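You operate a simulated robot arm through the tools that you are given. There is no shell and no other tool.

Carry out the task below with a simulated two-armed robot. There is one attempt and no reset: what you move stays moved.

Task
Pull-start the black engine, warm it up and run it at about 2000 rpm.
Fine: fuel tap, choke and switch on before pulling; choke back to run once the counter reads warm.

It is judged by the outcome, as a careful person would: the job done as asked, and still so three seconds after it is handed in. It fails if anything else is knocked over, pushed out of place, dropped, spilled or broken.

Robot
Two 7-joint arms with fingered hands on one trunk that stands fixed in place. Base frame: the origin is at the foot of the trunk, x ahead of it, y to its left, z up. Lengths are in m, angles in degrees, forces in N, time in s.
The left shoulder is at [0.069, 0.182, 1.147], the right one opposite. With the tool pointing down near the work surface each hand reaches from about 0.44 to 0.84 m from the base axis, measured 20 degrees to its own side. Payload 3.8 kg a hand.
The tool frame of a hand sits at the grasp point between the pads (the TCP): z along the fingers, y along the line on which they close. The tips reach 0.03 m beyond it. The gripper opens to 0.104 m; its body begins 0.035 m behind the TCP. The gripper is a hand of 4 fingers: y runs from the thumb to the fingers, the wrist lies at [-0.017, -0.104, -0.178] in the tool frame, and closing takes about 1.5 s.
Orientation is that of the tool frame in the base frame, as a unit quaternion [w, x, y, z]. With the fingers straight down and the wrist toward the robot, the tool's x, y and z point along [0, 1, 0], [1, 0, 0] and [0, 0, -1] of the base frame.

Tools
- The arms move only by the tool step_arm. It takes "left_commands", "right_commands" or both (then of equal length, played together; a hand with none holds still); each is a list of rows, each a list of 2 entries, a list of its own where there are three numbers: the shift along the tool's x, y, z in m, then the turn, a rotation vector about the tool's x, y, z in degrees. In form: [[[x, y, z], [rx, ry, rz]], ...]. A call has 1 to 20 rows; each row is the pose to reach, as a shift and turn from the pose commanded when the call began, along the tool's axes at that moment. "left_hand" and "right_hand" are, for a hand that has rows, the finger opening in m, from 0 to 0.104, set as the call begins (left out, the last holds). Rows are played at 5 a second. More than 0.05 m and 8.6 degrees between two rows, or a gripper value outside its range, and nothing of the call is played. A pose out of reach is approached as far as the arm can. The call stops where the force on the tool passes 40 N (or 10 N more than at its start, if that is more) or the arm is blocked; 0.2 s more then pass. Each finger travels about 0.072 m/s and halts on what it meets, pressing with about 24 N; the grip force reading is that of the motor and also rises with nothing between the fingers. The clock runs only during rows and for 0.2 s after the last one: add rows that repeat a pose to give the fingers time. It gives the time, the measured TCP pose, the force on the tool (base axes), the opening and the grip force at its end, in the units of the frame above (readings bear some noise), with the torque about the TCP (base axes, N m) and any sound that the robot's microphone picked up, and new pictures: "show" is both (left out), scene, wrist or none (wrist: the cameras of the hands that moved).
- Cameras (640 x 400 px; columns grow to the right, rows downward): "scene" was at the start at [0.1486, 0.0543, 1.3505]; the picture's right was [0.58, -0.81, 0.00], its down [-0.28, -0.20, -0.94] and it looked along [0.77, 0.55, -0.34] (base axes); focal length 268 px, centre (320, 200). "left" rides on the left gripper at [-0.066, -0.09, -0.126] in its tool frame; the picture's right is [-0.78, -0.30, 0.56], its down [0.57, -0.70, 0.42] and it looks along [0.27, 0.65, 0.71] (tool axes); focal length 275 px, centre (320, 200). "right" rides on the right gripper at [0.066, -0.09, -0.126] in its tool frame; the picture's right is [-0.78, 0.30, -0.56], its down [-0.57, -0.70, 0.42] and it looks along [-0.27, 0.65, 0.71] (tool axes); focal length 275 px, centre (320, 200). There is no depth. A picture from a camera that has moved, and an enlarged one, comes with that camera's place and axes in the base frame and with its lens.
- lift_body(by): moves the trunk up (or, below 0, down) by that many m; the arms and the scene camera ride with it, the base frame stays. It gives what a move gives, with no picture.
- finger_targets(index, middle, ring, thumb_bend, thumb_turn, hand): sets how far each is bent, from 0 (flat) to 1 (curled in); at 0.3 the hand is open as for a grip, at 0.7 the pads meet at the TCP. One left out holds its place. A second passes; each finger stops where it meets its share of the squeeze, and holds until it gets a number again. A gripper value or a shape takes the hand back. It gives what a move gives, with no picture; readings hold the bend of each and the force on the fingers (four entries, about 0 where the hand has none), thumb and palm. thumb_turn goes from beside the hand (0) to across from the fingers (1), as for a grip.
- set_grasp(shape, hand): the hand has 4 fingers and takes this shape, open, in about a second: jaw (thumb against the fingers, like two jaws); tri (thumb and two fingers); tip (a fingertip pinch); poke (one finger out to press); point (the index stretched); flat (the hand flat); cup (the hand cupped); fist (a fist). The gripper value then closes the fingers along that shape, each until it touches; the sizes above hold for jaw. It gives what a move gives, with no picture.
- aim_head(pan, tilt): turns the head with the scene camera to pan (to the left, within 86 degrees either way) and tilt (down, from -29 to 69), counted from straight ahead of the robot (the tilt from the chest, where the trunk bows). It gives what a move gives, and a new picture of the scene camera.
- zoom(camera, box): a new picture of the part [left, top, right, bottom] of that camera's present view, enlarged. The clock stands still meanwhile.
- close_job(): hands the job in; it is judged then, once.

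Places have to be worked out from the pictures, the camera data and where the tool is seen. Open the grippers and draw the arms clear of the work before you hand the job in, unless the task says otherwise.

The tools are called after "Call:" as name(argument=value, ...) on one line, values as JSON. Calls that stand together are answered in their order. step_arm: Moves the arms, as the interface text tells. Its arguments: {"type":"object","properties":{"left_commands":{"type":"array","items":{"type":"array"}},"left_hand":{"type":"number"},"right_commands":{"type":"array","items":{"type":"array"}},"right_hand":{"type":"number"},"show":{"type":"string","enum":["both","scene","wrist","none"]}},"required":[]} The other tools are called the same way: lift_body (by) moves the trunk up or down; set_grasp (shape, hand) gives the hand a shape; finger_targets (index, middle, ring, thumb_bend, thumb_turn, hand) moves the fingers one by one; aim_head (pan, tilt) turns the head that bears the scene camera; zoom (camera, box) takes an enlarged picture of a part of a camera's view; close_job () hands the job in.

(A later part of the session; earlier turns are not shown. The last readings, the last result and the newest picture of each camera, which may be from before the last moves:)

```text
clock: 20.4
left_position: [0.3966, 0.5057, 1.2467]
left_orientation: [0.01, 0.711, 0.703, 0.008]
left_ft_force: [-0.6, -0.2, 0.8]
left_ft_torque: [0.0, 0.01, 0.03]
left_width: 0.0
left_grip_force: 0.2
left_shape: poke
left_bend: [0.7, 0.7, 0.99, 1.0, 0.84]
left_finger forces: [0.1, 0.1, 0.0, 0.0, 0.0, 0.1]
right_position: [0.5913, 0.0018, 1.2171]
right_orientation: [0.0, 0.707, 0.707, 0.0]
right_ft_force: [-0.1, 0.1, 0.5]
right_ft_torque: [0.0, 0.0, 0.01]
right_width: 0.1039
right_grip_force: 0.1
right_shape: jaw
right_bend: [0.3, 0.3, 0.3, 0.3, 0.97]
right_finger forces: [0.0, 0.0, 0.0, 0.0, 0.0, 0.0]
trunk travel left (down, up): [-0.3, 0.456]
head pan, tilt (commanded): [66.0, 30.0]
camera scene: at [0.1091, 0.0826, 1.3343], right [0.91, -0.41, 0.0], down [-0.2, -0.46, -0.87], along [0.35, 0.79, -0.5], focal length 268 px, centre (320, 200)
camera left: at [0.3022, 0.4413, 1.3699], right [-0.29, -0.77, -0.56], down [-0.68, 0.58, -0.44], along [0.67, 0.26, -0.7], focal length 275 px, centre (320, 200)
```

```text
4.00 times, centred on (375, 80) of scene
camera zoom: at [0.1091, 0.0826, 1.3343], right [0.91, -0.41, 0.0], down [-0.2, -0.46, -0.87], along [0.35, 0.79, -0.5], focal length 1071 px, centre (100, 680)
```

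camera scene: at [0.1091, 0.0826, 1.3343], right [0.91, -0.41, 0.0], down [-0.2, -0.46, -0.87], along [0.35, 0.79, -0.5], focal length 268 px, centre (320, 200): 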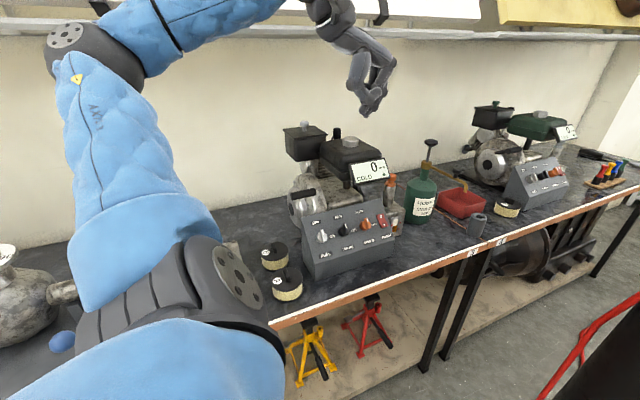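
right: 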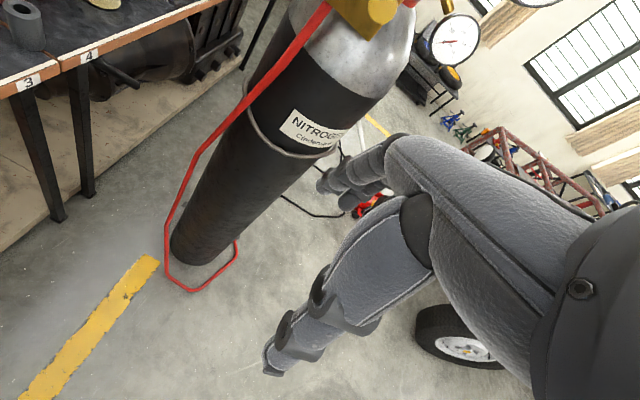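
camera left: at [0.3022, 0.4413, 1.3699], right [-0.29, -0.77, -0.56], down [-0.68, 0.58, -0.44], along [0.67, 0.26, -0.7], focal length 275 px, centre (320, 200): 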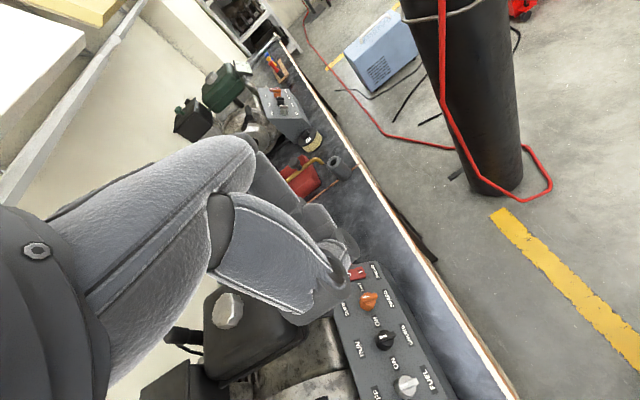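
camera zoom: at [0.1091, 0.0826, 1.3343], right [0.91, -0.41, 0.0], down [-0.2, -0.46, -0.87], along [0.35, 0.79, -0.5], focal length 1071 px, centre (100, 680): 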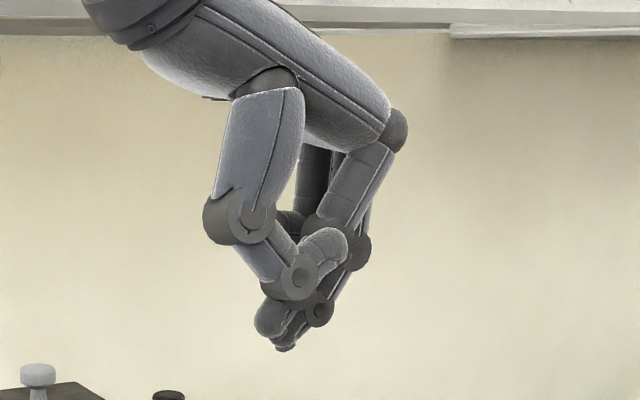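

In the built-in poke two fingertips sit together with the thumb crossing them. I'll make my own pointer instead: index at 0.55, middle and ring curled, thumb opposite but wide open.

Call:
finger_targets(hand="left", index=0.55, middle=1.0, ring=1.0, thumb_bend=0.0, thumb_turn=1.0)

Call:
zoom(camera="scene", box=[335, 30, 415, 130])

Call:
zoom(camera="left", box=[190, 130, 390, 350])

```text
clock: 21.4
left_position: [0.3956, 0.506, 1.2458]
left_orientation: [0.009, 0.712, 0.702, 0.008]
left_ft_force: [0.4, 0.3, 0.3]
left_ft_torque: [0.04, 0.0, -0.02]
left_width: 0.0908
left_grip_force: 0.1
left_shape: fingers
left_bend: [0.55, 1.0, 1.0, 0.0, 0.95]
left_finger forces: [0.0, 0.0, 0.0, 0.0, 0.0, 0.0]
right_position: [0.5912, 0.002, 1.2172]
right_orientation: [0.0, 0.707, 0.707, 0.0]
right_ft_force: [-0.7, -0.1, -0.2]
right_ft_torque: [-0.06, -0.01, 0.01]
right_width: 0.1039
right_grip_force: 0.1
right_shape: jaw
right_bend: [0.3, 0.3, 0.3, 0.3, 0.97]
right_finger forces: [0.0, 0.1, 0.0, 0.0, 0.0, 0.0]
trunk travel left (down, up): [-0.3, 0.456]
head pan, tilt (commanded): [66.0, 30.0]
```

```text
4.00 times, centred on (375, 80) of scene
camera zoom: at [0.1095, 0.083, 1.3342], right [0.91, -0.41, 0.0], down [-0.2, -0.46, -0.87], along [0.35, 0.79, -0.5], focal length 1071 px, centre (100, 680)
```

zoom: 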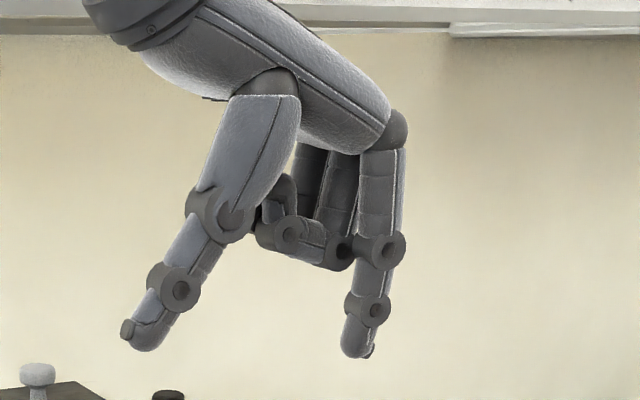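

```text
1.82 times, centred on (290, 240) of left
camera zoom: at [0.3027, 0.4415, 1.3693], right [-0.29, -0.77, -0.56], down [-0.68, 0.58, -0.44], along [0.67, 0.26, -0.7], focal length 500 px, centre (374, 127)
```

zoom: 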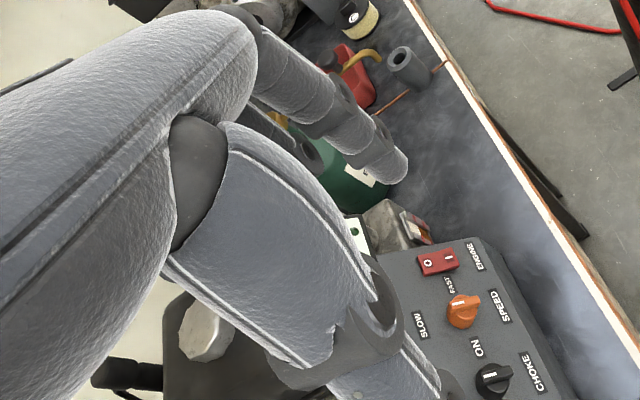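

This gives a clean pointer: the index tip sits about (−0.008, 0.025, 0.0285) in the tool frame, with the thumb well clear. I'll rotate the hand so the wrist is toward −y again, then tilt it about 35° for poking the panel.

Call:
step_arm(left_commands=[[[0, -0.003, 0.005], [0, 0, -8.3]], [[-0.001, -0.006, 0.01], [0, 0, -16.5]], [[-0.002, -0.01, 0.015], [0, 0, -24.8]], [[-0.002, -0.013, 0.02], [0, 0, -33]], [[-0.003, -0.016, 0.025], [0, 0, -41.3]], [[-0.003, -0.02, 0.03], [0, 0, -49.5]], [[-0.004, -0.023, 0.04], [0, 0, -57.8]], [[-0.004, -0.026, 0.05], [0, 0, -66]], [[-0.005, -0.03, 0.06], [0, 0, -74.3]], [[-0.005, -0.033, 0.07], [0, 0, -82.5]], [[-0.006, -0.036, 0.08], [0, 0, -90.8]], [[-0.006, -0.036, 0.096], [0, 0, -90.8]]], show="none")

Call:
step_arm(left_commands=[[[0, 0, 0], [-7, 0, 0]], [[0, 0, 0], [-14, 0, 0]], [[0, 0, 0], [-21, 0, 0]], [[0, 0, 0], [-28, 0, 0]], [[0, 0, 0], [-35, 0, 0]], [[0, 0, 0], [-35, 0, 0]]])

```text
clock: 24.0
left_position: [0.3631, 0.5016, 1.1494]
left_orientation: [0.012, -0.003, 1.0, 0.0]
left_ft_force: [-0.3, -0.2, 0.3]
left_ft_torque: [-0.01, 0.02, 0.01]
left_width: 0.0909
left_grip_force: 0.0
left_shape: fingers
left_bend: [0.55, 1.0, 1.0, 0.0, 0.95]
left_finger forces: [0.0, 0.1, 0.0, 0.0, 0.0, 0.0]
right_position: [0.5917, 0.0037, 1.2171]
right_orientation: [-0.001, 0.707, 0.707, -0.001]
right_ft_force: [-0.5, 0.6, -0.3]
right_ft_torque: [-0.02, 0.03, -0.01]
right_width: 0.1037
right_grip_force: 0.0
right_shape: jaw
right_bend: [0.3, 0.3, 0.3, 0.3, 0.97]
right_finger forces: [0.0, 0.0, 0.0, 0.0, 0.1, 0.0]
trunk travel left (down, up): [-0.3, 0.456]
head pan, tilt (commanded): [66.0, 30.0]
```

```text
clock: 25.4
left_position: [0.3636, 0.5008, 1.1495]
left_orientation: [0.011, -0.005, 0.954, 0.301]
left_ft_force: [-0.8, -0.1, 1.0]
left_ft_torque: [0.02, 0.0, -0.02]
left_width: 0.091
left_grip_force: 0.1
left_shape: fingers
left_bend: [0.55, 1.0, 1.0, 0.0, 0.95]
left_finger forces: [0.0, 0.1, 0.1, 0.0, 0.1, 0.0]
right_position: [0.5912, 0.0019, 1.2176]
right_orientation: [0.0, 0.708, 0.707, 0.0]
right_ft_force: [-0.3, -0.3, 0.4]
right_ft_torque: [-0.01, -0.04, -0.03]
right_width: 0.1037
right_grip_force: 0.2
right_shape: jaw
right_bend: [0.3, 0.3, 0.3, 0.3, 0.97]
right_finger forces: [0.0, 0.0, 0.0, 0.0, 0.1, 0.0]
trunk travel left (down, up): [-0.3, 0.456]
head pan, tilt (commanded): [66.0, 30.0]
camera scene: at [0.1091, 0.0831, 1.3343], right [0.91, -0.41, 0.0], down [-0.2, -0.46, -0.87], along [0.35, 0.79, -0.5], focal length 268 px, centre (320, 200)
camera left: at [0.428, 0.3553, 1.2024], right [0.79, 0.08, -0.61], down [-0.55, -0.33, -0.76], along [-0.26, 0.94, -0.22], focal length 275 px, centre (320, 200)
```

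scene: 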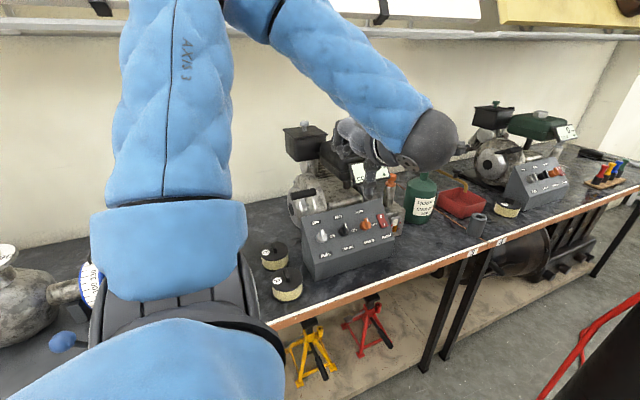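
left: 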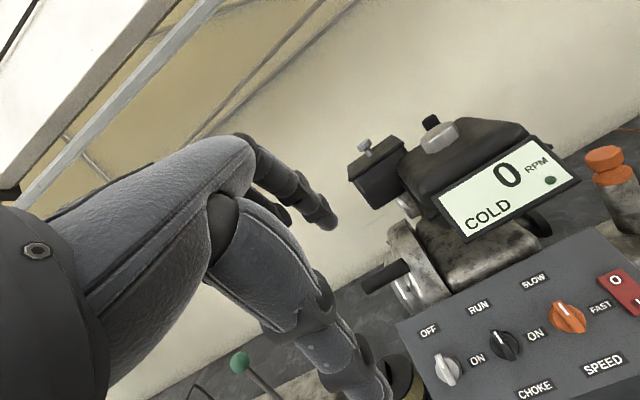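

The tip prediction matches the left image. Now I bring the index tip to a hover about 45 mm off the panel, just left of the upper half of the FUEL knob's ridge.

Call:
step_arm(left_commands=[[[0.008, -0.014, 0.039], [0, 0, 0]], [[0.0165, -0.028, 0.077], [0, 0, 0]], [[0.025, -0.042, 0.116], [0, 0, 0]], [[0.033, -0.055, 0.155], [0, 0, 0]], [[0.041, -0.069, 0.193], [0, 0, 0]], [[0.0495, -0.083, 0.232], [0, 0, 0]], [[0.0495, -0.083, 0.232], [0, 0, 0]]])

Call:
zoom(camera="left", box=[240, 120, 480, 320])

Call:
zoom(camera="scene", box=[270, 170, 410, 290])

```text
clock: 27.0
left_position: [0.3205, 0.5668, 0.9115]
left_orientation: [0.012, -0.005, 0.954, 0.3]
left_ft_force: [-0.6, 0.3, 0.2]
left_ft_torque: [0.01, -0.01, 0.01]
left_width: 0.0908
left_grip_force: 0.0
left_shape: fingers
left_bend: [0.55, 1.0, 1.0, 0.0, 0.95]
left_finger forces: [0.1, 0.0, 0.1, 0.0, 0.0, 0.0]
right_position: [0.5926, 0.0026, 1.2179]
right_orientation: [0.0, 0.707, 0.707, 0.0]
right_ft_force: [0.6, -0.3, 0.3]
right_ft_torque: [0.04, 0.0, -0.01]
right_width: 0.1037
right_grip_force: 0.1
right_shape: jaw
right_bend: [0.3, 0.3, 0.3, 0.3, 0.97]
right_finger forces: [0.0, 0.1, 0.0, 0.0, 0.0, 0.0]
trunk travel left (down, up): [-0.3, 0.456]
head pan, tilt (commanded): [66.0, 30.0]
camera scene: at [0.1093, 0.0824, 1.3343], right [0.91, -0.41, 0.0], down [-0.2, -0.46, -0.87], along [0.35, 0.79, -0.5], focal length 268 px, centre (320, 200)
camera left: at [0.3857, 0.4203, 0.9627], right [0.79, 0.08, -0.61], down [-0.55, -0.33, -0.76], along [-0.26, 0.94, -0.22], focal length 275 px, centre (320, 200)
```

scene: 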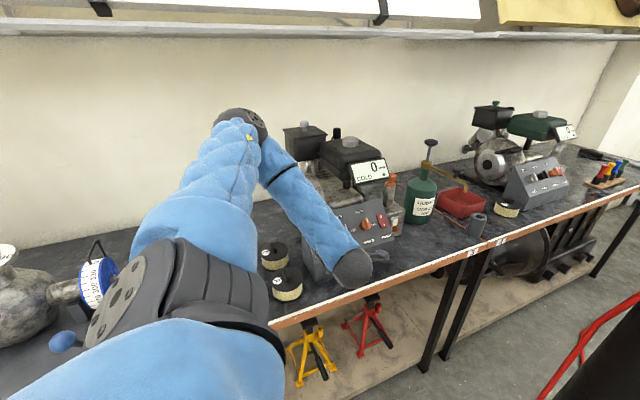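
left: 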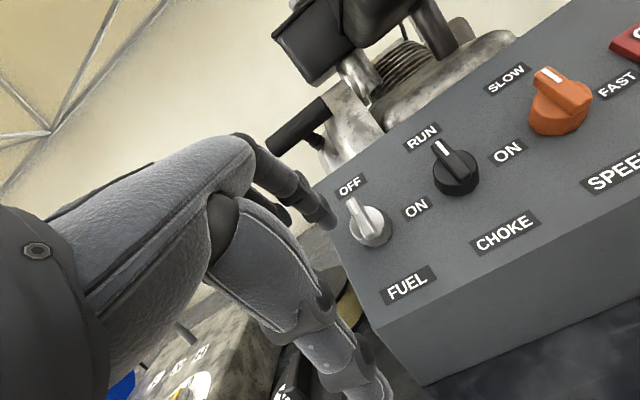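

```text
2.00 times, centred on (360, 220) of left
camera zoom: at [0.3857, 0.4203, 0.9627], right [0.79, 0.08, -0.61], down [-0.55, -0.33, -0.76], along [-0.26, 0.94, -0.22], focal length 551 px, centre (240, 160)
```

zoom: 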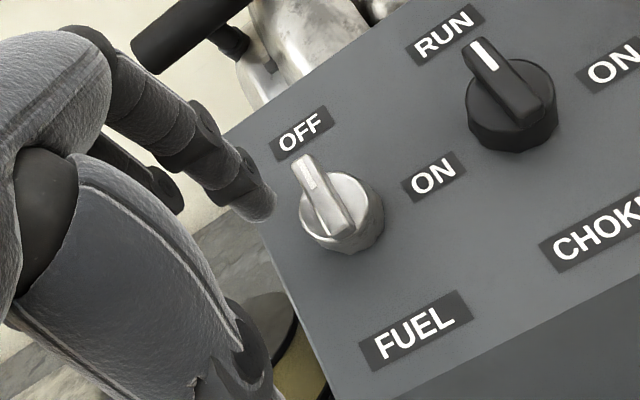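

```text
3.33 times, centred on (340, 230) of scene
camera zoom: at [0.1093, 0.0824, 1.3343], right [0.91, -0.41, 0.0], down [-0.2, -0.46, -0.87], along [0.35, 0.79, -0.5], focal length 892 px, centre (253, 100)
```

zoom: 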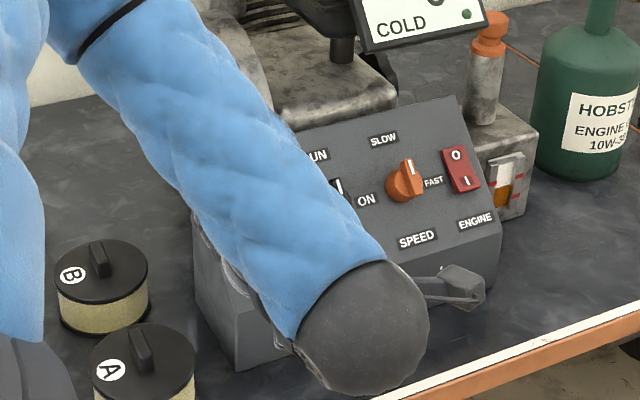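

The tip hovers at about (0.3285,0.604,0.901) and the fuel ridge top is near (0.350,0.609,0.887). I lower the tip ~24 mm toward the panel, left of the ridge.

Call:
step_arm(left_commands=[[[0.0, 0.002, 0.012], [0, 0, 0]], [[0.0, 0.0042, 0.0237], [0, 0, 0]], [[0.0, 0.0042, 0.0237], [0, 0, 0]]], show="wrist")

Call:
zoom(camera="left", box=[280, 140, 440, 260])

```text
clock: 27.8
left_position: [0.32, 0.5825, 0.894]
left_orientation: [0.012, -0.004, 0.954, 0.3]
left_ft_force: [0.4, 0.7, 0.3]
left_ft_torque: [0.03, -0.01, 0.0]
left_width: 0.0909
left_grip_force: 0.0
left_shape: fingers
left_bend: [0.55, 1.0, 1.0, 0.0, 0.95]
left_finger forces: [0.1, 0.0, 0.0, 0.1, 0.0, 0.0]
right_position: [0.5921, 0.0017, 1.2175]
right_orientation: [0.0, 0.707, 0.707, 0.0]
right_ft_force: [-0.6, 0.9, -0.5]
right_ft_torque: [0.0, -0.02, -0.01]
right_width: 0.1036
right_grip_force: 0.0
right_shape: jaw
right_bend: [0.3, 0.3, 0.3, 0.3, 0.97]
right_finger forces: [0.0, 0.0, 0.1, 0.1, 0.1, 0.1]
trunk travel left (down, up): [-0.3, 0.456]
head pan, tilt (commanded): [66.0, 30.0]
camera left: at [0.3852, 0.4376, 0.9462], right [0.79, 0.08, -0.61], down [-0.55, -0.33, -0.76], along [-0.26, 0.94, -0.22], focal length 275 px, centre (320, 200)
```

left: 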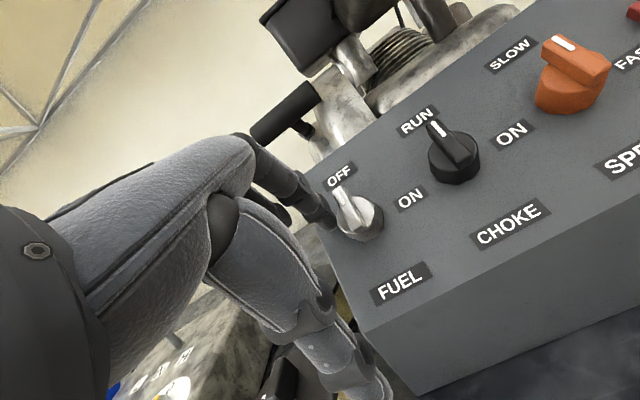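

```text
3.33 times, centred on (360, 200) of left
camera zoom: at [0.3852, 0.4376, 0.9462], right [0.79, 0.08, -0.61], down [-0.55, -0.33, -0.76], along [-0.26, 0.94, -0.22], focal length 918 px, centre (187, 200)
```

zoom: 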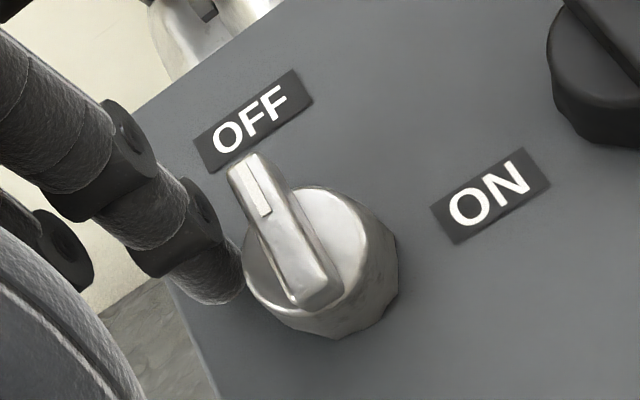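

The finger is beside the ridge, with the knob axis near (0.3495, 0.605, 0.891) at ridge-top height. I now start the sweep: up slightly, then push the pointer end to the right along an arc.

Call:
step_arm(left_commands=[[[-0.0006, 0.0042, -0.0048], [0, 0, 0]], [[-0.0081, 0.0059, -0.005], [0, 0, 0]], [[-0.0127, 0.0095, -0.0055], [0, 0, 0]], [[-0.0187, 0.0115, -0.0058], [0, 0, 0]], [[-0.0249, 0.0114, -0.0057], [0, 0, 0]]], show="wrist")

Call:
zoom(camera="left", box=[280, 140, 440, 260])

```text
clock: 29.0
left_position: [0.3453, 0.5879, 0.906]
left_orientation: [0.011, -0.005, 0.954, 0.3]
left_ft_force: [0.0, 0.5, 0.3]
left_ft_torque: [-0.03, 0.0, -0.03]
left_width: 0.0916
left_grip_force: 0.0
left_shape: fingers
left_bend: [0.55, 1.0, 1.0, 0.0, 0.95]
left_finger forces: [0.4, 0.1, 0.1, 0.1, 0.0, 0.1]
right_position: [0.5909, 0.0027, 1.2179]
right_orientation: [-0.001, 0.707, 0.707, 0.001]
right_ft_force: [0.2, 0.6, 0.2]
right_ft_torque: [0.0, 0.01, 0.0]
right_width: 0.1039
right_grip_force: 0.0
right_shape: jaw
right_bend: [0.3, 0.3, 0.3, 0.3, 0.97]
right_finger forces: [0.0, 0.1, 0.0, 0.0, 0.1, 0.1]
trunk travel left (down, up): [-0.3, 0.456]
head pan, tilt (commanded): [66.0, 30.0]
camera left: at [0.4094, 0.4431, 0.9584], right [0.79, 0.08, -0.61], down [-0.55, -0.33, -0.76], along [-0.26, 0.94, -0.22], focal length 275 px, centre (320, 200)
```

left: 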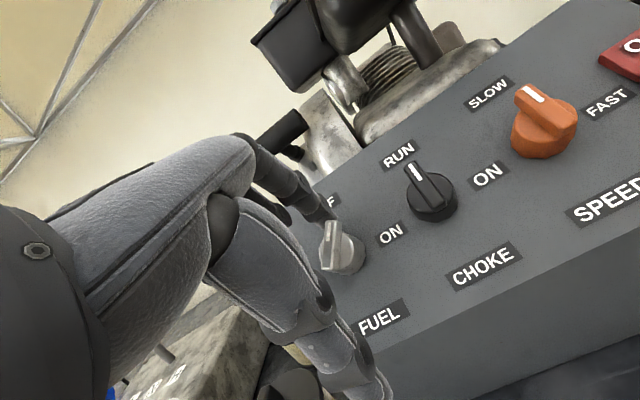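

```text
3.33 times, centred on (360, 200) of left
camera zoom: at [0.4094, 0.4431, 0.9584], right [0.79, 0.08, -0.61], down [-0.55, -0.33, -0.76], along [-0.26, 0.94, -0.22], focal length 918 px, centre (187, 200)
```

zoom: 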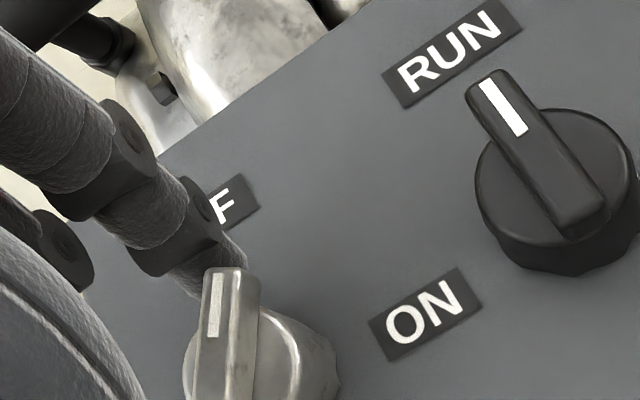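

The fuel knob has turned about 38°, and the effective contact offset is ~8 mm. I continue the arc tighter around the axis to bring it to the 90° ON position.

Call:
step_arm(left_commands=[[[-0.0002, -0.0028, 0.0015], [0, 0, 0]], [[-0.0031, -0.0058, 0.0041], [0, 0, 0]], [[-0.0059, -0.0081, 0.0046], [0, 0, 0]], [[-0.0072, -0.0095, 0.0049], [0, 0, 0]], [[-0.0081, -0.0109, 0.0051], [0, 0, 0]]], show="wrist")

Call:
zoom(camera="left", box=[280, 160, 440, 280])

```text
clock: 30.2
left_position: [0.3532, 0.5822, 0.8959]
left_orientation: [0.011, -0.007, 0.953, 0.301]
left_ft_force: [2.5, 1.1, 3.0]
left_ft_torque: [0.08, -0.02, -0.03]
left_width: 0.0939
left_grip_force: 0.5
left_shape: fingers
left_bend: [0.53, 1.0, 1.0, 0.0, 0.95]
left_finger forces: [2.6, 0.0, 0.0, 0.0, 0.0, 0.1]
right_position: [0.5909, 0.0019, 1.2169]
right_orientation: [0.0, 0.707, 0.708, 0.001]
right_ft_force: [0.4, -0.3, -0.3]
right_ft_torque: [0.01, -0.01, -0.02]
right_width: 0.1035
right_grip_force: 0.0
right_shape: jaw
right_bend: [0.3, 0.3, 0.3, 0.3, 0.97]
right_finger forces: [0.0, 0.0, 0.0, 0.0, 0.1, 0.0]
trunk travel left (down, up): [-0.3, 0.456]
head pan, tilt (commanded): [66.0, 30.0]
camera left: at [0.4179, 0.4378, 0.9484], right [0.79, 0.08, -0.61], down [-0.55, -0.33, -0.76], along [-0.26, 0.94, -0.22], focal length 275 px, centre (320, 200)
```

left: 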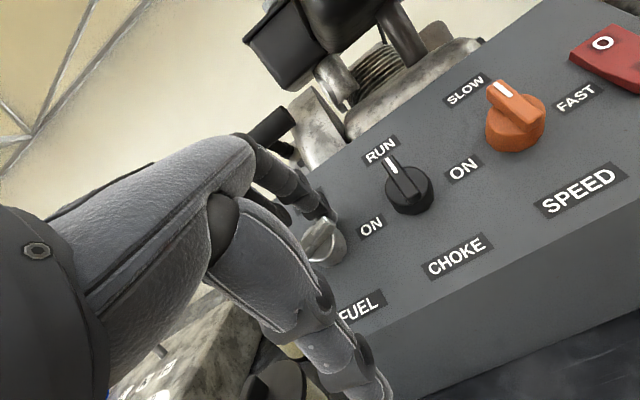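

```text
3.33 times, centred on (360, 220) of left
camera zoom: at [0.4179, 0.4378, 0.9484], right [0.79, 0.08, -0.61], down [-0.55, -0.33, -0.76], along [-0.26, 0.94, -0.22], focal length 918 px, centre (187, 133)
```

zoom: 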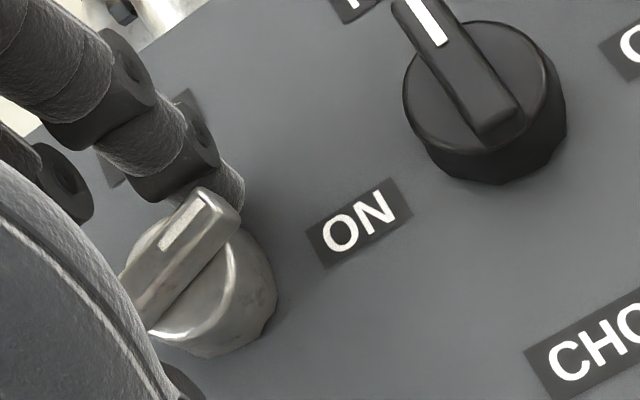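

Fuel pointer is at roughly 68°, with 2.6 N on the index. I continue pushing the pointer end down-slope the rest of the way to ON.

Call:
step_arm(left_commands=[[[-0.0008, -0.003, 0.0005], [0, 0, 0]], [[-0.0013, -0.0059, 0.001], [0, 0, 0]], [[-0.0012, -0.0089, 0.0016], [0, 0, 0]]], show="wrist")

Call:
zoom(camera="left", box=[280, 160, 440, 280])

```text
clock: 31.0
left_position: [0.3545, 0.5762, 0.8914]
left_orientation: [0.013, -0.005, 0.953, 0.302]
left_ft_force: [6.3, 1.4, 6.5]
left_ft_torque: [0.29, -0.04, -0.25]
left_width: 0.0986
left_grip_force: 4.1
left_shape: fingers
left_bend: [0.49, 1.0, 1.0, 0.0, 0.95]
left_finger forces: [7.9, 0.0, 0.0, 0.1, 0.0, 0.0]
right_position: [0.5929, 0.0014, 1.2164]
right_orientation: [0.0, 0.707, 0.707, 0.0]
right_ft_force: [-0.5, -0.4, -0.4]
right_ft_torque: [0.04, -0.02, 0.03]
right_width: 0.104
right_grip_force: 0.1
right_shape: jaw
right_bend: [0.3, 0.3, 0.3, 0.3, 0.97]
right_finger forces: [0.0, 0.1, 0.0, 0.0, 0.0, 0.0]
trunk travel left (down, up): [-0.3, 0.456]
head pan, tilt (commanded): [66.0, 30.0]
camera left: at [0.4201, 0.4312, 0.9424], right [0.79, 0.08, -0.61], down [-0.55, -0.33, -0.77], along [-0.26, 0.94, -0.22], focal length 275 px, centre (320, 200)
```

left: 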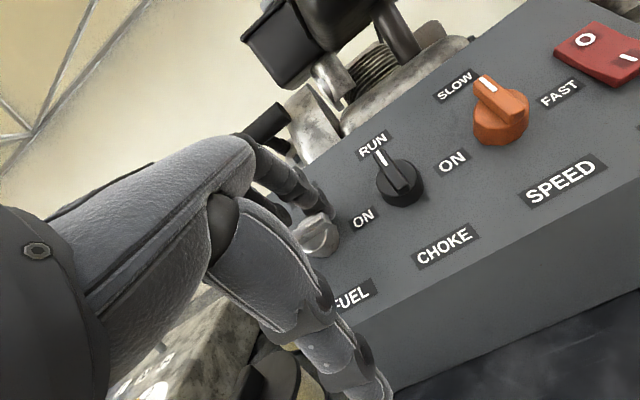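

```text
3.33 times, centred on (360, 220) of left
camera zoom: at [0.4201, 0.4312, 0.9424], right [0.79, 0.08, -0.61], down [-0.55, -0.33, -0.77], along [-0.26, 0.94, -0.22], focal length 918 px, centre (187, 133)
```

zoom: 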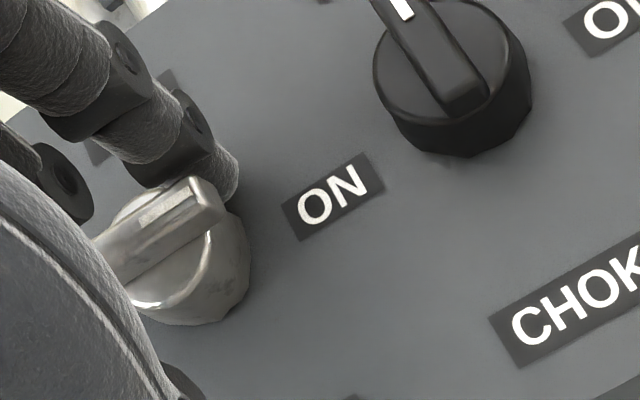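

Pointer at about 78° with force rising to ~8 N; it may be near its stop. One more small push to see whether it still moves.

Call:
step_arm(left_commands=[[[0.0005, -0.004, 0.0008], [0, 0, 0]], [[0.001, -0.007, 0.0014], [0, 0, 0]], [[0.001, -0.007, 0.0014], [0, 0, 0]]], show="wrist")

Call:
zoom(camera="left", box=[280, 160, 440, 280])

```text
clock: 31.8
left_position: [0.3547, 0.5717, 0.8841]
left_orientation: [0.012, -0.006, 0.953, 0.302]
left_ft_force: [10.2, 3.5, 11.1]
left_ft_torque: [0.49, -0.06, -0.43]
left_width: 0.1055
left_grip_force: 7.8
left_shape: fingers
left_bend: [0.44, 1.0, 1.0, 0.0, 0.95]
left_finger forces: [13.9, 0.0, 0.1, 0.0, 0.1, 0.0]
right_position: [0.5935, 0.0006, 1.2171]
right_orientation: [0.0, 0.707, 0.707, 0.0]
right_ft_force: [-0.3, -0.8, 0.1]
right_ft_torque: [-0.02, 0.0, 0.0]
right_width: 0.1037
right_grip_force: 0.1
right_shape: jaw
right_bend: [0.3, 0.3, 0.3, 0.3, 0.97]
right_finger forces: [0.1, 0.1, 0.0, 0.0, 0.1, 0.0]
trunk travel left (down, up): [-0.3, 0.456]
head pan, tilt (commanded): [66.0, 30.0]
camera left: at [0.4193, 0.4255, 0.9376], right [0.79, 0.08, -0.6], down [-0.55, -0.33, -0.77], along [-0.26, 0.94, -0.22], focal length 275 px, centre (320, 200)
```

left: 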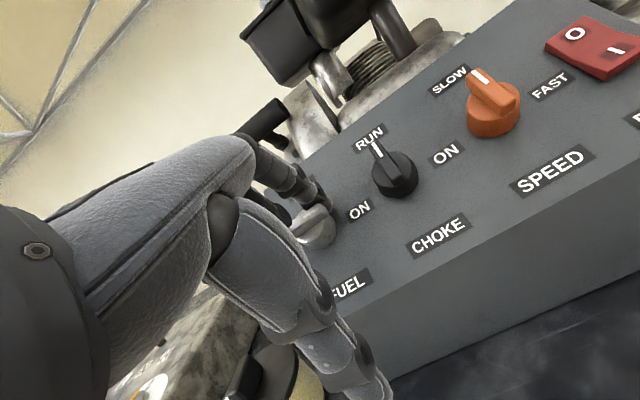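

```text
3.33 times, centred on (360, 220) of left
camera zoom: at [0.4193, 0.4255, 0.9376], right [0.79, 0.08, -0.6], down [-0.55, -0.33, -0.77], along [-0.26, 0.94, -0.22], focal length 918 px, centre (187, 133)
```

zoom: 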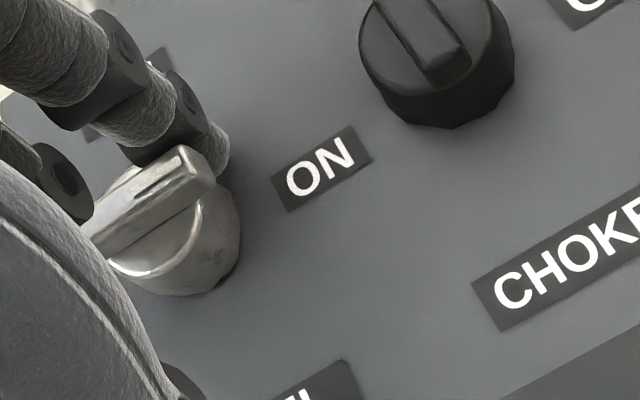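

The push now meets a firm stop (14 N with almost no more rotation). I back the finger off and lift away to see the fuel knob clearly.

Call:
step_arm(left_commands=[[[0, 0.0099, -0.0017], [0, 0, 0]], [[0, 0.0073, -0.0165], [0, 0, 0]], [[0, 0.003, -0.0411], [0, 0, 0]], [[0.02, -0.005, -0.075], [0, 0, 0]], [[0.02, -0.005, -0.075], [0, 0, 0]]], show="wrist")

Call:
zoom(camera="left", box=[320, 200, 520, 340])

```text
clock: 33.0
left_position: [0.3312, 0.5225, 0.9428]
left_orientation: [0.011, -0.005, 0.954, 0.3]
left_ft_force: [0.0, 0.3, -0.5]
left_ft_torque: [0.0, 0.02, -0.02]
left_width: 0.0912
left_grip_force: 0.0
left_shape: fingers
left_bend: [0.55, 1.0, 1.0, 0.0, 0.95]
left_finger forces: [0.0, 0.1, 0.0, 0.0, 0.0, 0.0]
right_position: [0.5921, 0.0025, 1.2181]
right_orientation: [-0.001, 0.707, 0.707, 0.0]
right_ft_force: [0.2, 0.2, 1.1]
right_ft_torque: [0.0, 0.0, 0.01]
right_width: 0.1038
right_grip_force: 0.1
right_shape: jaw
right_bend: [0.3, 0.3, 0.3, 0.3, 0.97]
right_finger forces: [0.1, 0.0, 0.0, 0.1, 0.0, 0.0]
trunk travel left (down, up): [-0.3, 0.456]
head pan, tilt (commanded): [66.0, 30.0]
camera left: at [0.396, 0.3782, 0.995], right [0.79, 0.08, -0.61], down [-0.55, -0.33, -0.76], along [-0.26, 0.94, -0.22], focal length 275 px, centre (320, 200)
```

left: 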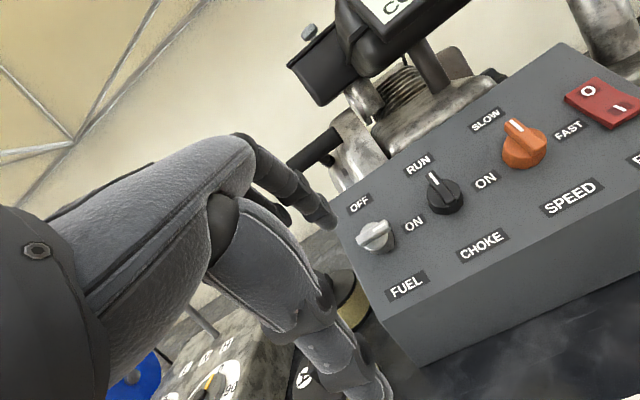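

```text
2.86 times, centred on (420, 270) of left
camera zoom: at [0.396, 0.3782, 0.995], right [0.79, 0.08, -0.61], down [-0.55, -0.33, -0.76], along [-0.26, 0.94, -0.22], focal length 786 px, centre (34, 0)
```

zoom: 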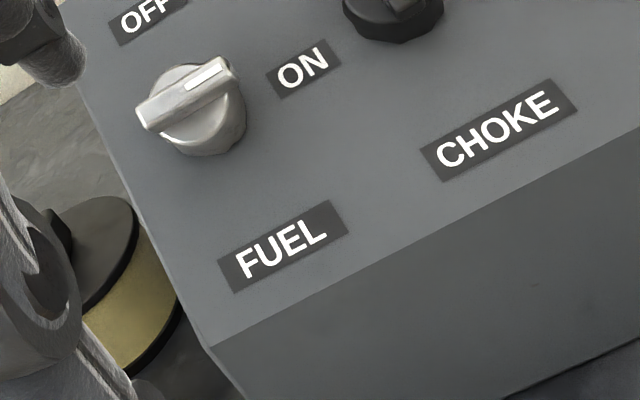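

The fuel ridge now lies parallel to its labels and points at ON. Next I move to the CHOKE knob, left of its ridge, and lower the fingertip to ridge height.

Call:
step_arm(left_commands=[[[-0.029, 0.01, 0.02], [0, 0, 0]], [[-0.0581, 0.02, 0.0421], [0, 0, 0]], [[-0.0581, 0.0235, 0.062], [0, 0, 0]], [[-0.0581, 0.0254, 0.0727], [0, 0, 0]], [[-0.0581, 0.0254, 0.0727], [0, 0, 0]]], show="wrist")

Call:
zoom(camera="left", box=[280, 140, 440, 260])

```text
clock: 34.2
left_position: [0.3906, 0.5863, 0.8998]
left_orientation: [0.012, -0.004, 0.953, 0.301]
left_ft_force: [0.4, 0.2, 0.1]
left_ft_torque: [0.01, -0.02, -0.01]
left_width: 0.0915
left_grip_force: 0.0
left_shape: fingers
left_bend: [0.55, 1.0, 1.0, 0.0, 0.95]
left_finger forces: [0.0, 0.0, 0.1, 0.0, 0.1, 0.0]
right_position: [0.5927, 0.0009, 1.2176]
right_orientation: [0.0, 0.707, 0.707, 0.0]
right_ft_force: [-0.1, 0.0, -0.5]
right_ft_torque: [0.01, 0.02, 0.03]
right_width: 0.1039
right_grip_force: 0.0
right_shape: jaw
right_bend: [0.3, 0.3, 0.3, 0.3, 0.97]
right_finger forces: [0.0, 0.0, 0.1, 0.0, 0.0, 0.1]
trunk travel left (down, up): [-0.3, 0.456]
head pan, tilt (commanded): [66.0, 30.0]
camera left: at [0.4555, 0.4412, 0.9516], right [0.79, 0.08, -0.61], down [-0.55, -0.33, -0.76], along [-0.26, 0.94, -0.22], focal length 275 px, centre (320, 200)
```

left: 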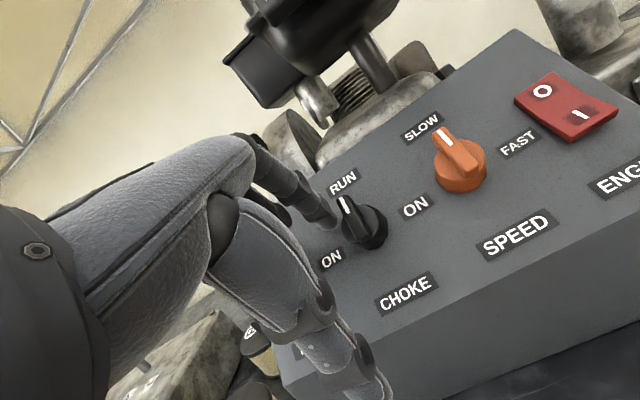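

```text
3.33 times, centred on (360, 200) of left
camera zoom: at [0.4555, 0.4412, 0.9516], right [0.79, 0.08, -0.61], down [-0.55, -0.33, -0.76], along [-0.26, 0.94, -0.22], focal length 918 px, centre (187, 200)
```

zoom: 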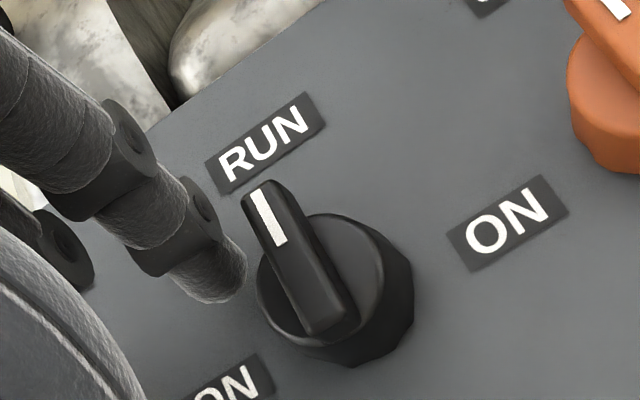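

The fingertip is correctly beside the upper end of the choke ridge. I sweep it through the same quarter arc toward ON.

Call:
step_arm(left_commands=[[[-0.008, 0.0004, 0], [0, 0, 0]], [[-0.015, 0.0012, 0], [0, 0, 0]], [[-0.021, 0.0009, 0.0002], [0, 0, 0]], [[-0.026, -0.0004, 0.0005], [0, 0, 0]], [[-0.0295, -0.003, 0.001], [0, 0, 0]], [[-0.0314, -0.0054, 0.0014], [0, 0, 0]], [[-0.0326, -0.0089, 0.0021], [0, 0, 0]], [[-0.0331, -0.0128, 0.0028], [0, 0, 0]], [[-0.033, -0.0168, 0.0035], [0, 0, 0]], [[-0.0324, -0.0217, 0.0043], [0, 0, 0]]], show="wrist")

Call:
zoom(camera="left", box=[280, 160, 440, 280])

```text
clock: 36.4
left_position: [0.4254, 0.571, 0.8855]
left_orientation: [0.012, -0.005, 0.953, 0.302]
left_ft_force: [4.9, 5.8, 8.0]
left_ft_torque: [0.35, -0.01, -0.23]
left_width: 0.1047
left_grip_force: 4.9
left_shape: fingers
left_bend: [0.45, 1.0, 1.0, 0.0, 0.95]
left_finger forces: [10.0, 0.0, 0.0, 0.1, 0.0, 0.0]
right_position: [0.5925, 0.0013, 1.2173]
right_orientation: [0.0, 0.708, 0.707, 0.0]
right_ft_force: [-0.6, 0.5, -0.2]
right_ft_torque: [0.01, -0.01, -0.01]
right_width: 0.1037
right_grip_force: 0.1
right_shape: jaw
right_bend: [0.3, 0.3, 0.3, 0.3, 0.97]
right_finger forces: [0.0, 0.0, 0.0, 0.0, 0.1, 0.0]
trunk travel left (down, up): [-0.3, 0.456]
head pan, tilt (commanded): [66.0, 30.0]
camera left: at [0.4904, 0.4263, 0.9373], right [0.79, 0.08, -0.61], down [-0.55, -0.33, -0.77], along [-0.26, 0.94, -0.22], focal length 275 px, centre (320, 200)
```

left: 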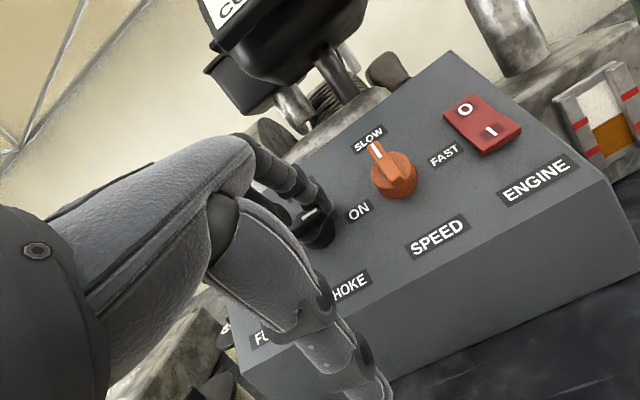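

```text
3.33 times, centred on (360, 220) of left
camera zoom: at [0.4904, 0.4263, 0.9373], right [0.79, 0.08, -0.61], down [-0.55, -0.33, -0.77], along [-0.26, 0.94, -0.22], focal length 918 px, centre (187, 133)
```

zoom: 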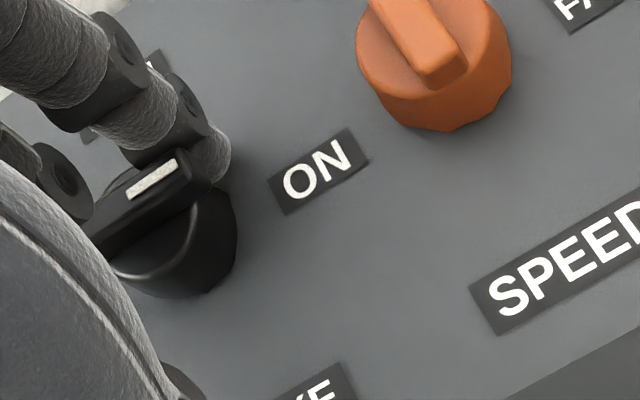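

Choke behaves exactly like the fuel knob and is at its stop. I lift off and check it.

Call:
step_arm(left_commands=[[[0, 0.0099, -0.0017], [0, 0, 0]], [[0, 0.0073, -0.0165], [0, 0, 0]], [[0, 0.003, -0.0411], [0, 0, 0]], [[0.01, -0.005, -0.075], [0, 0, 0]], [[0.01, -0.005, -0.075], [0, 0, 0]]], show="wrist")

Call:
zoom(camera="left", box=[320, 140, 560, 320])

Call:
zoom(camera="left", box=[480, 0, 640, 140])

```text
clock: 37.6
left_position: [0.4137, 0.5247, 0.9429]
left_orientation: [0.011, -0.005, 0.954, 0.3]
left_ft_force: [-0.3, 0.9, 0.0]
left_ft_torque: [0.01, 0.0, -0.01]
left_width: 0.0913
left_grip_force: 0.2
left_shape: fingers
left_bend: [0.55, 1.0, 1.0, 0.0, 0.95]
left_finger forces: [0.0, 0.1, 0.0, 0.0, 0.0, 0.0]
right_position: [0.5915, 0.0032, 1.2176]
right_orientation: [0.0, 0.708, 0.707, 0.0]
right_ft_force: [1.0, -0.9, -0.4]
right_ft_torque: [-0.05, -0.01, 0.0]
right_width: 0.104
right_grip_force: 0.1
right_shape: jaw
right_bend: [0.3, 0.3, 0.3, 0.3, 0.97]
right_finger forces: [0.0, 0.1, 0.0, 0.0, 0.0, 0.0]
trunk travel left (down, up): [-0.3, 0.456]
head pan, tilt (commanded): [66.0, 30.0]
camera left: at [0.4785, 0.3785, 0.9947], right [0.79, 0.08, -0.61], down [-0.55, -0.33, -0.76], along [-0.26, 0.94, -0.22], focal length 275 px, centre (320, 200)
```

left: 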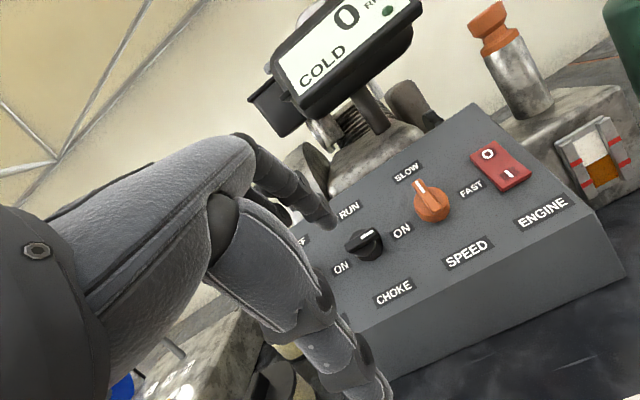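

```text
2.22 times, centred on (440, 230) of left
camera zoom: at [0.4785, 0.3785, 0.9947], right [0.79, 0.08, -0.61], down [-0.55, -0.33, -0.76], along [-0.26, 0.94, -0.22], focal length 612 px, centre (53, 133)
```

zoom: 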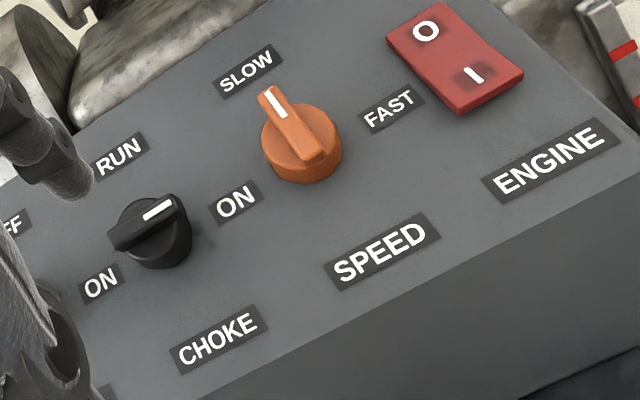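

```text
2.86 times, centred on (560, 70) of left
camera zoom: at [0.4785, 0.3785, 0.9947], right [0.79, 0.08, -0.61], down [-0.55, -0.33, -0.76], along [-0.26, 0.94, -0.22], focal length 786 px, centre (-366, 571)
```

zoom: 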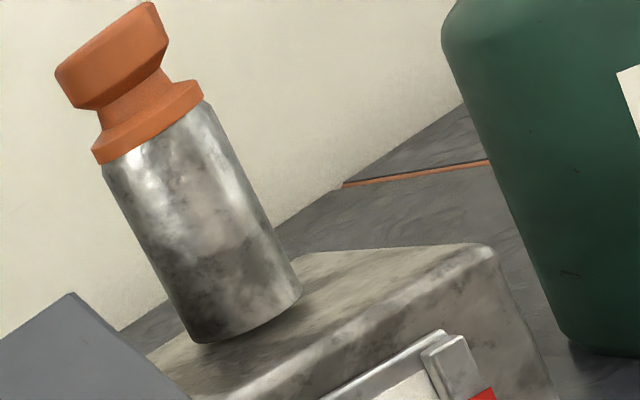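

Choke now points at ON. Next is the rocker: the I mark triangulates to about (0.552,0.607,0.868), so I'll hover the fingertip ~30 mm off it.

Call:
step_arm(left_commands=[[[-0.043, -0.003, 0], [0, 0, 0]], [[-0.086, -0.006, 0], [0, 0, 0]], [[-0.1293, -0.008, 0.01], [0, 0, 0]], [[-0.1293, -0.008, 0.053], [0, 0, 0]], [[-0.1293, -0.008, 0.053], [0, 0, 0]]])

Call:
zoom(camera="left", box=[240, 120, 480, 320])

```text
clock: 38.8
left_position: [0.5414, 0.5473, 0.8958]
left_orientation: [0.011, -0.005, 0.954, 0.299]
left_ft_force: [0.2, 0.6, -0.3]
left_ft_torque: [-0.05, 0.01, 0.0]
left_width: 0.0913
left_grip_force: 0.1
left_shape: fingers
left_bend: [0.55, 1.0, 1.0, 0.0, 0.95]
left_finger forces: [0.0, 0.1, 0.0, 0.0, 0.0, 0.0]
right_position: [0.5918, 0.0021, 1.2177]
right_orientation: [0.0, 0.707, 0.708, 0.0]
right_ft_force: [-0.8, -1.2, 0.4]
right_ft_torque: [0.0, 0.03, 0.04]
right_width: 0.1039
right_grip_force: 0.0
right_shape: jaw
right_bend: [0.3, 0.3, 0.3, 0.3, 0.97]
right_finger forces: [0.0, 0.0, 0.1, 0.0, 0.0, 0.0]
trunk travel left (down, up): [-0.3, 0.456]
head pan, tilt (commanded): [66.0, 30.0]
camera scene: at [0.1095, 0.0827, 1.3343], right [0.91, -0.41, 0.0], down [-0.2, -0.46, -0.87], along [0.35, 0.79, -0.5], focal length 268 px, centre (320, 200)
camera left: at [0.6071, 0.4019, 0.9482], right [0.79, 0.08, -0.61], down [-0.55, -0.33, -0.76], along [-0.26, 0.94, -0.22], focal length 275 px, centre (320, 200)
```

scene: 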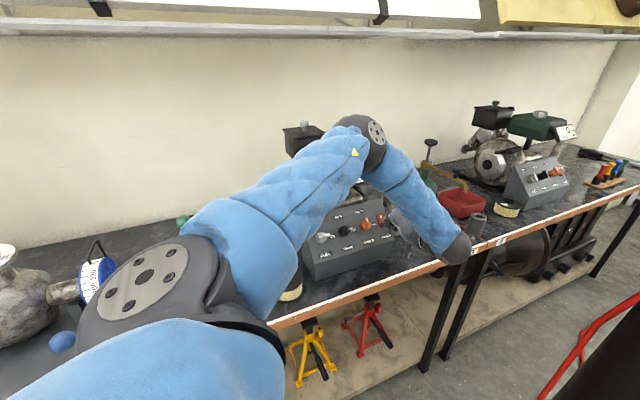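
left: 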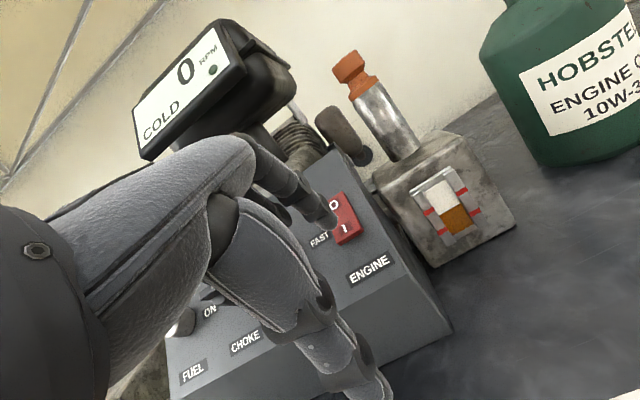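

```text
2.00 times, centred on (360, 220) of left
camera zoom: at [0.6071, 0.4019, 0.9482], right [0.79, 0.08, -0.61], down [-0.55, -0.33, -0.76], along [-0.26, 0.94, -0.22], focal length 551 px, centre (240, 160)
```

zoom: 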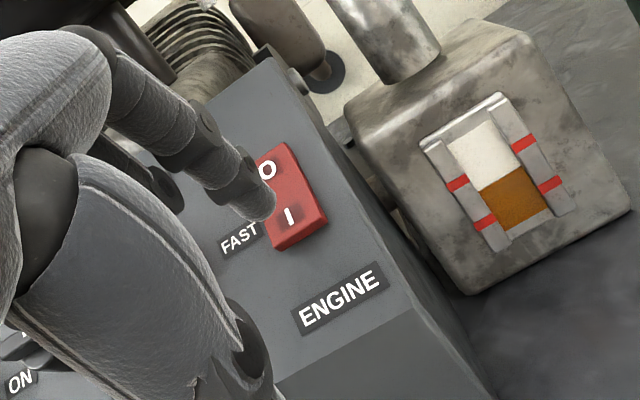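

The fingertip is lined up over the I half (tip ≈ (0.549,0.584,0.887); mark ≈ (0.552,0.608,0.868)), and the oil level is between the marks. I press in along the panel normal.

Call:
step_arm(left_commands=[[[-0.003, 0.0017, 0.0099], [0, 0, 0]], [[-0.003, 0.0035, 0.0197], [0, 0, 0]], [[-0.003, 0.0047, 0.0266], [0, 0, 0]], [[-0.003, 0.0055, 0.0315], [0, 0, 0]], [[-0.003, 0.0062, 0.0355], [0, 0, 0]]], show="wrist")

Call:
zoom(camera="left", box=[260, 140, 420, 260])

```text
clock: 40.0
left_position: [0.5451, 0.5684, 0.8829]
left_orientation: [0.018, -0.002, 0.953, 0.303]
left_ft_force: [3.8, -21.0, 27.4]
left_ft_torque: [0.8, -0.17, -0.29]
left_width: 0.0857
left_grip_force: 17.0
left_shape: fingers
left_bend: [0.59, 1.0, 1.0, 0.0, 0.95]
left_finger forces: [33.3, 0.0, 0.0, 0.0, 0.0, 0.1]
left hand out of reach, approached as far as the arm can: row 3, 4, 5
right_position: [0.59, -0.004, 1.2187]
right_orientation: [0.0, 0.708, 0.706, 0.002]
right_ft_force: [0.6, 1.3, -0.2]
right_ft_torque: [-0.01, -0.02, 0.0]
right_width: 0.1039
right_grip_force: 0.0
right_shape: jaw
right_bend: [0.3, 0.3, 0.3, 0.3, 0.97]
right_finger forces: [0.0, 0.0, 0.0, 0.0, 0.0, 0.0]
trunk travel left (down, up): [-0.3, 0.456]
head pan, tilt (commanded): [66.0, 30.0]
camera left: at [0.6089, 0.4231, 0.936], right [0.8, 0.08, -0.6], down [-0.55, -0.33, -0.77], along [-0.25, 0.94, -0.22], focal length 275 px, centre (320, 200)
```

left: 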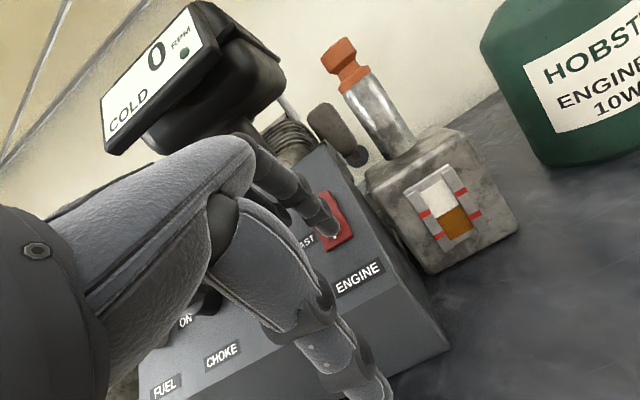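

```text
3.33 times, centred on (340, 200) of left
camera zoom: at [0.6089, 0.4231, 0.936], right [0.8, 0.08, -0.6], down [-0.55, -0.33, -0.77], along [-0.25, 0.94, -0.22], focal length 918 px, centre (253, 200)
```

zoom: 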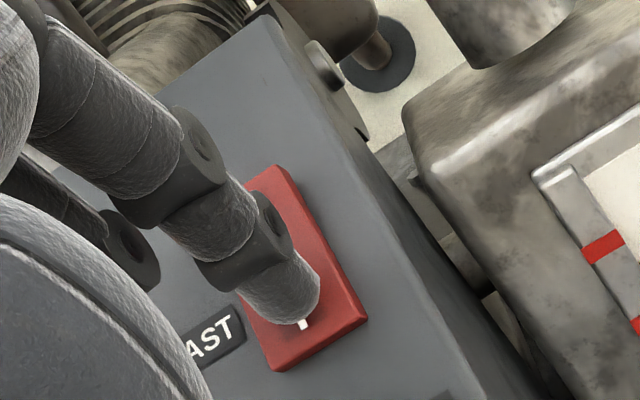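

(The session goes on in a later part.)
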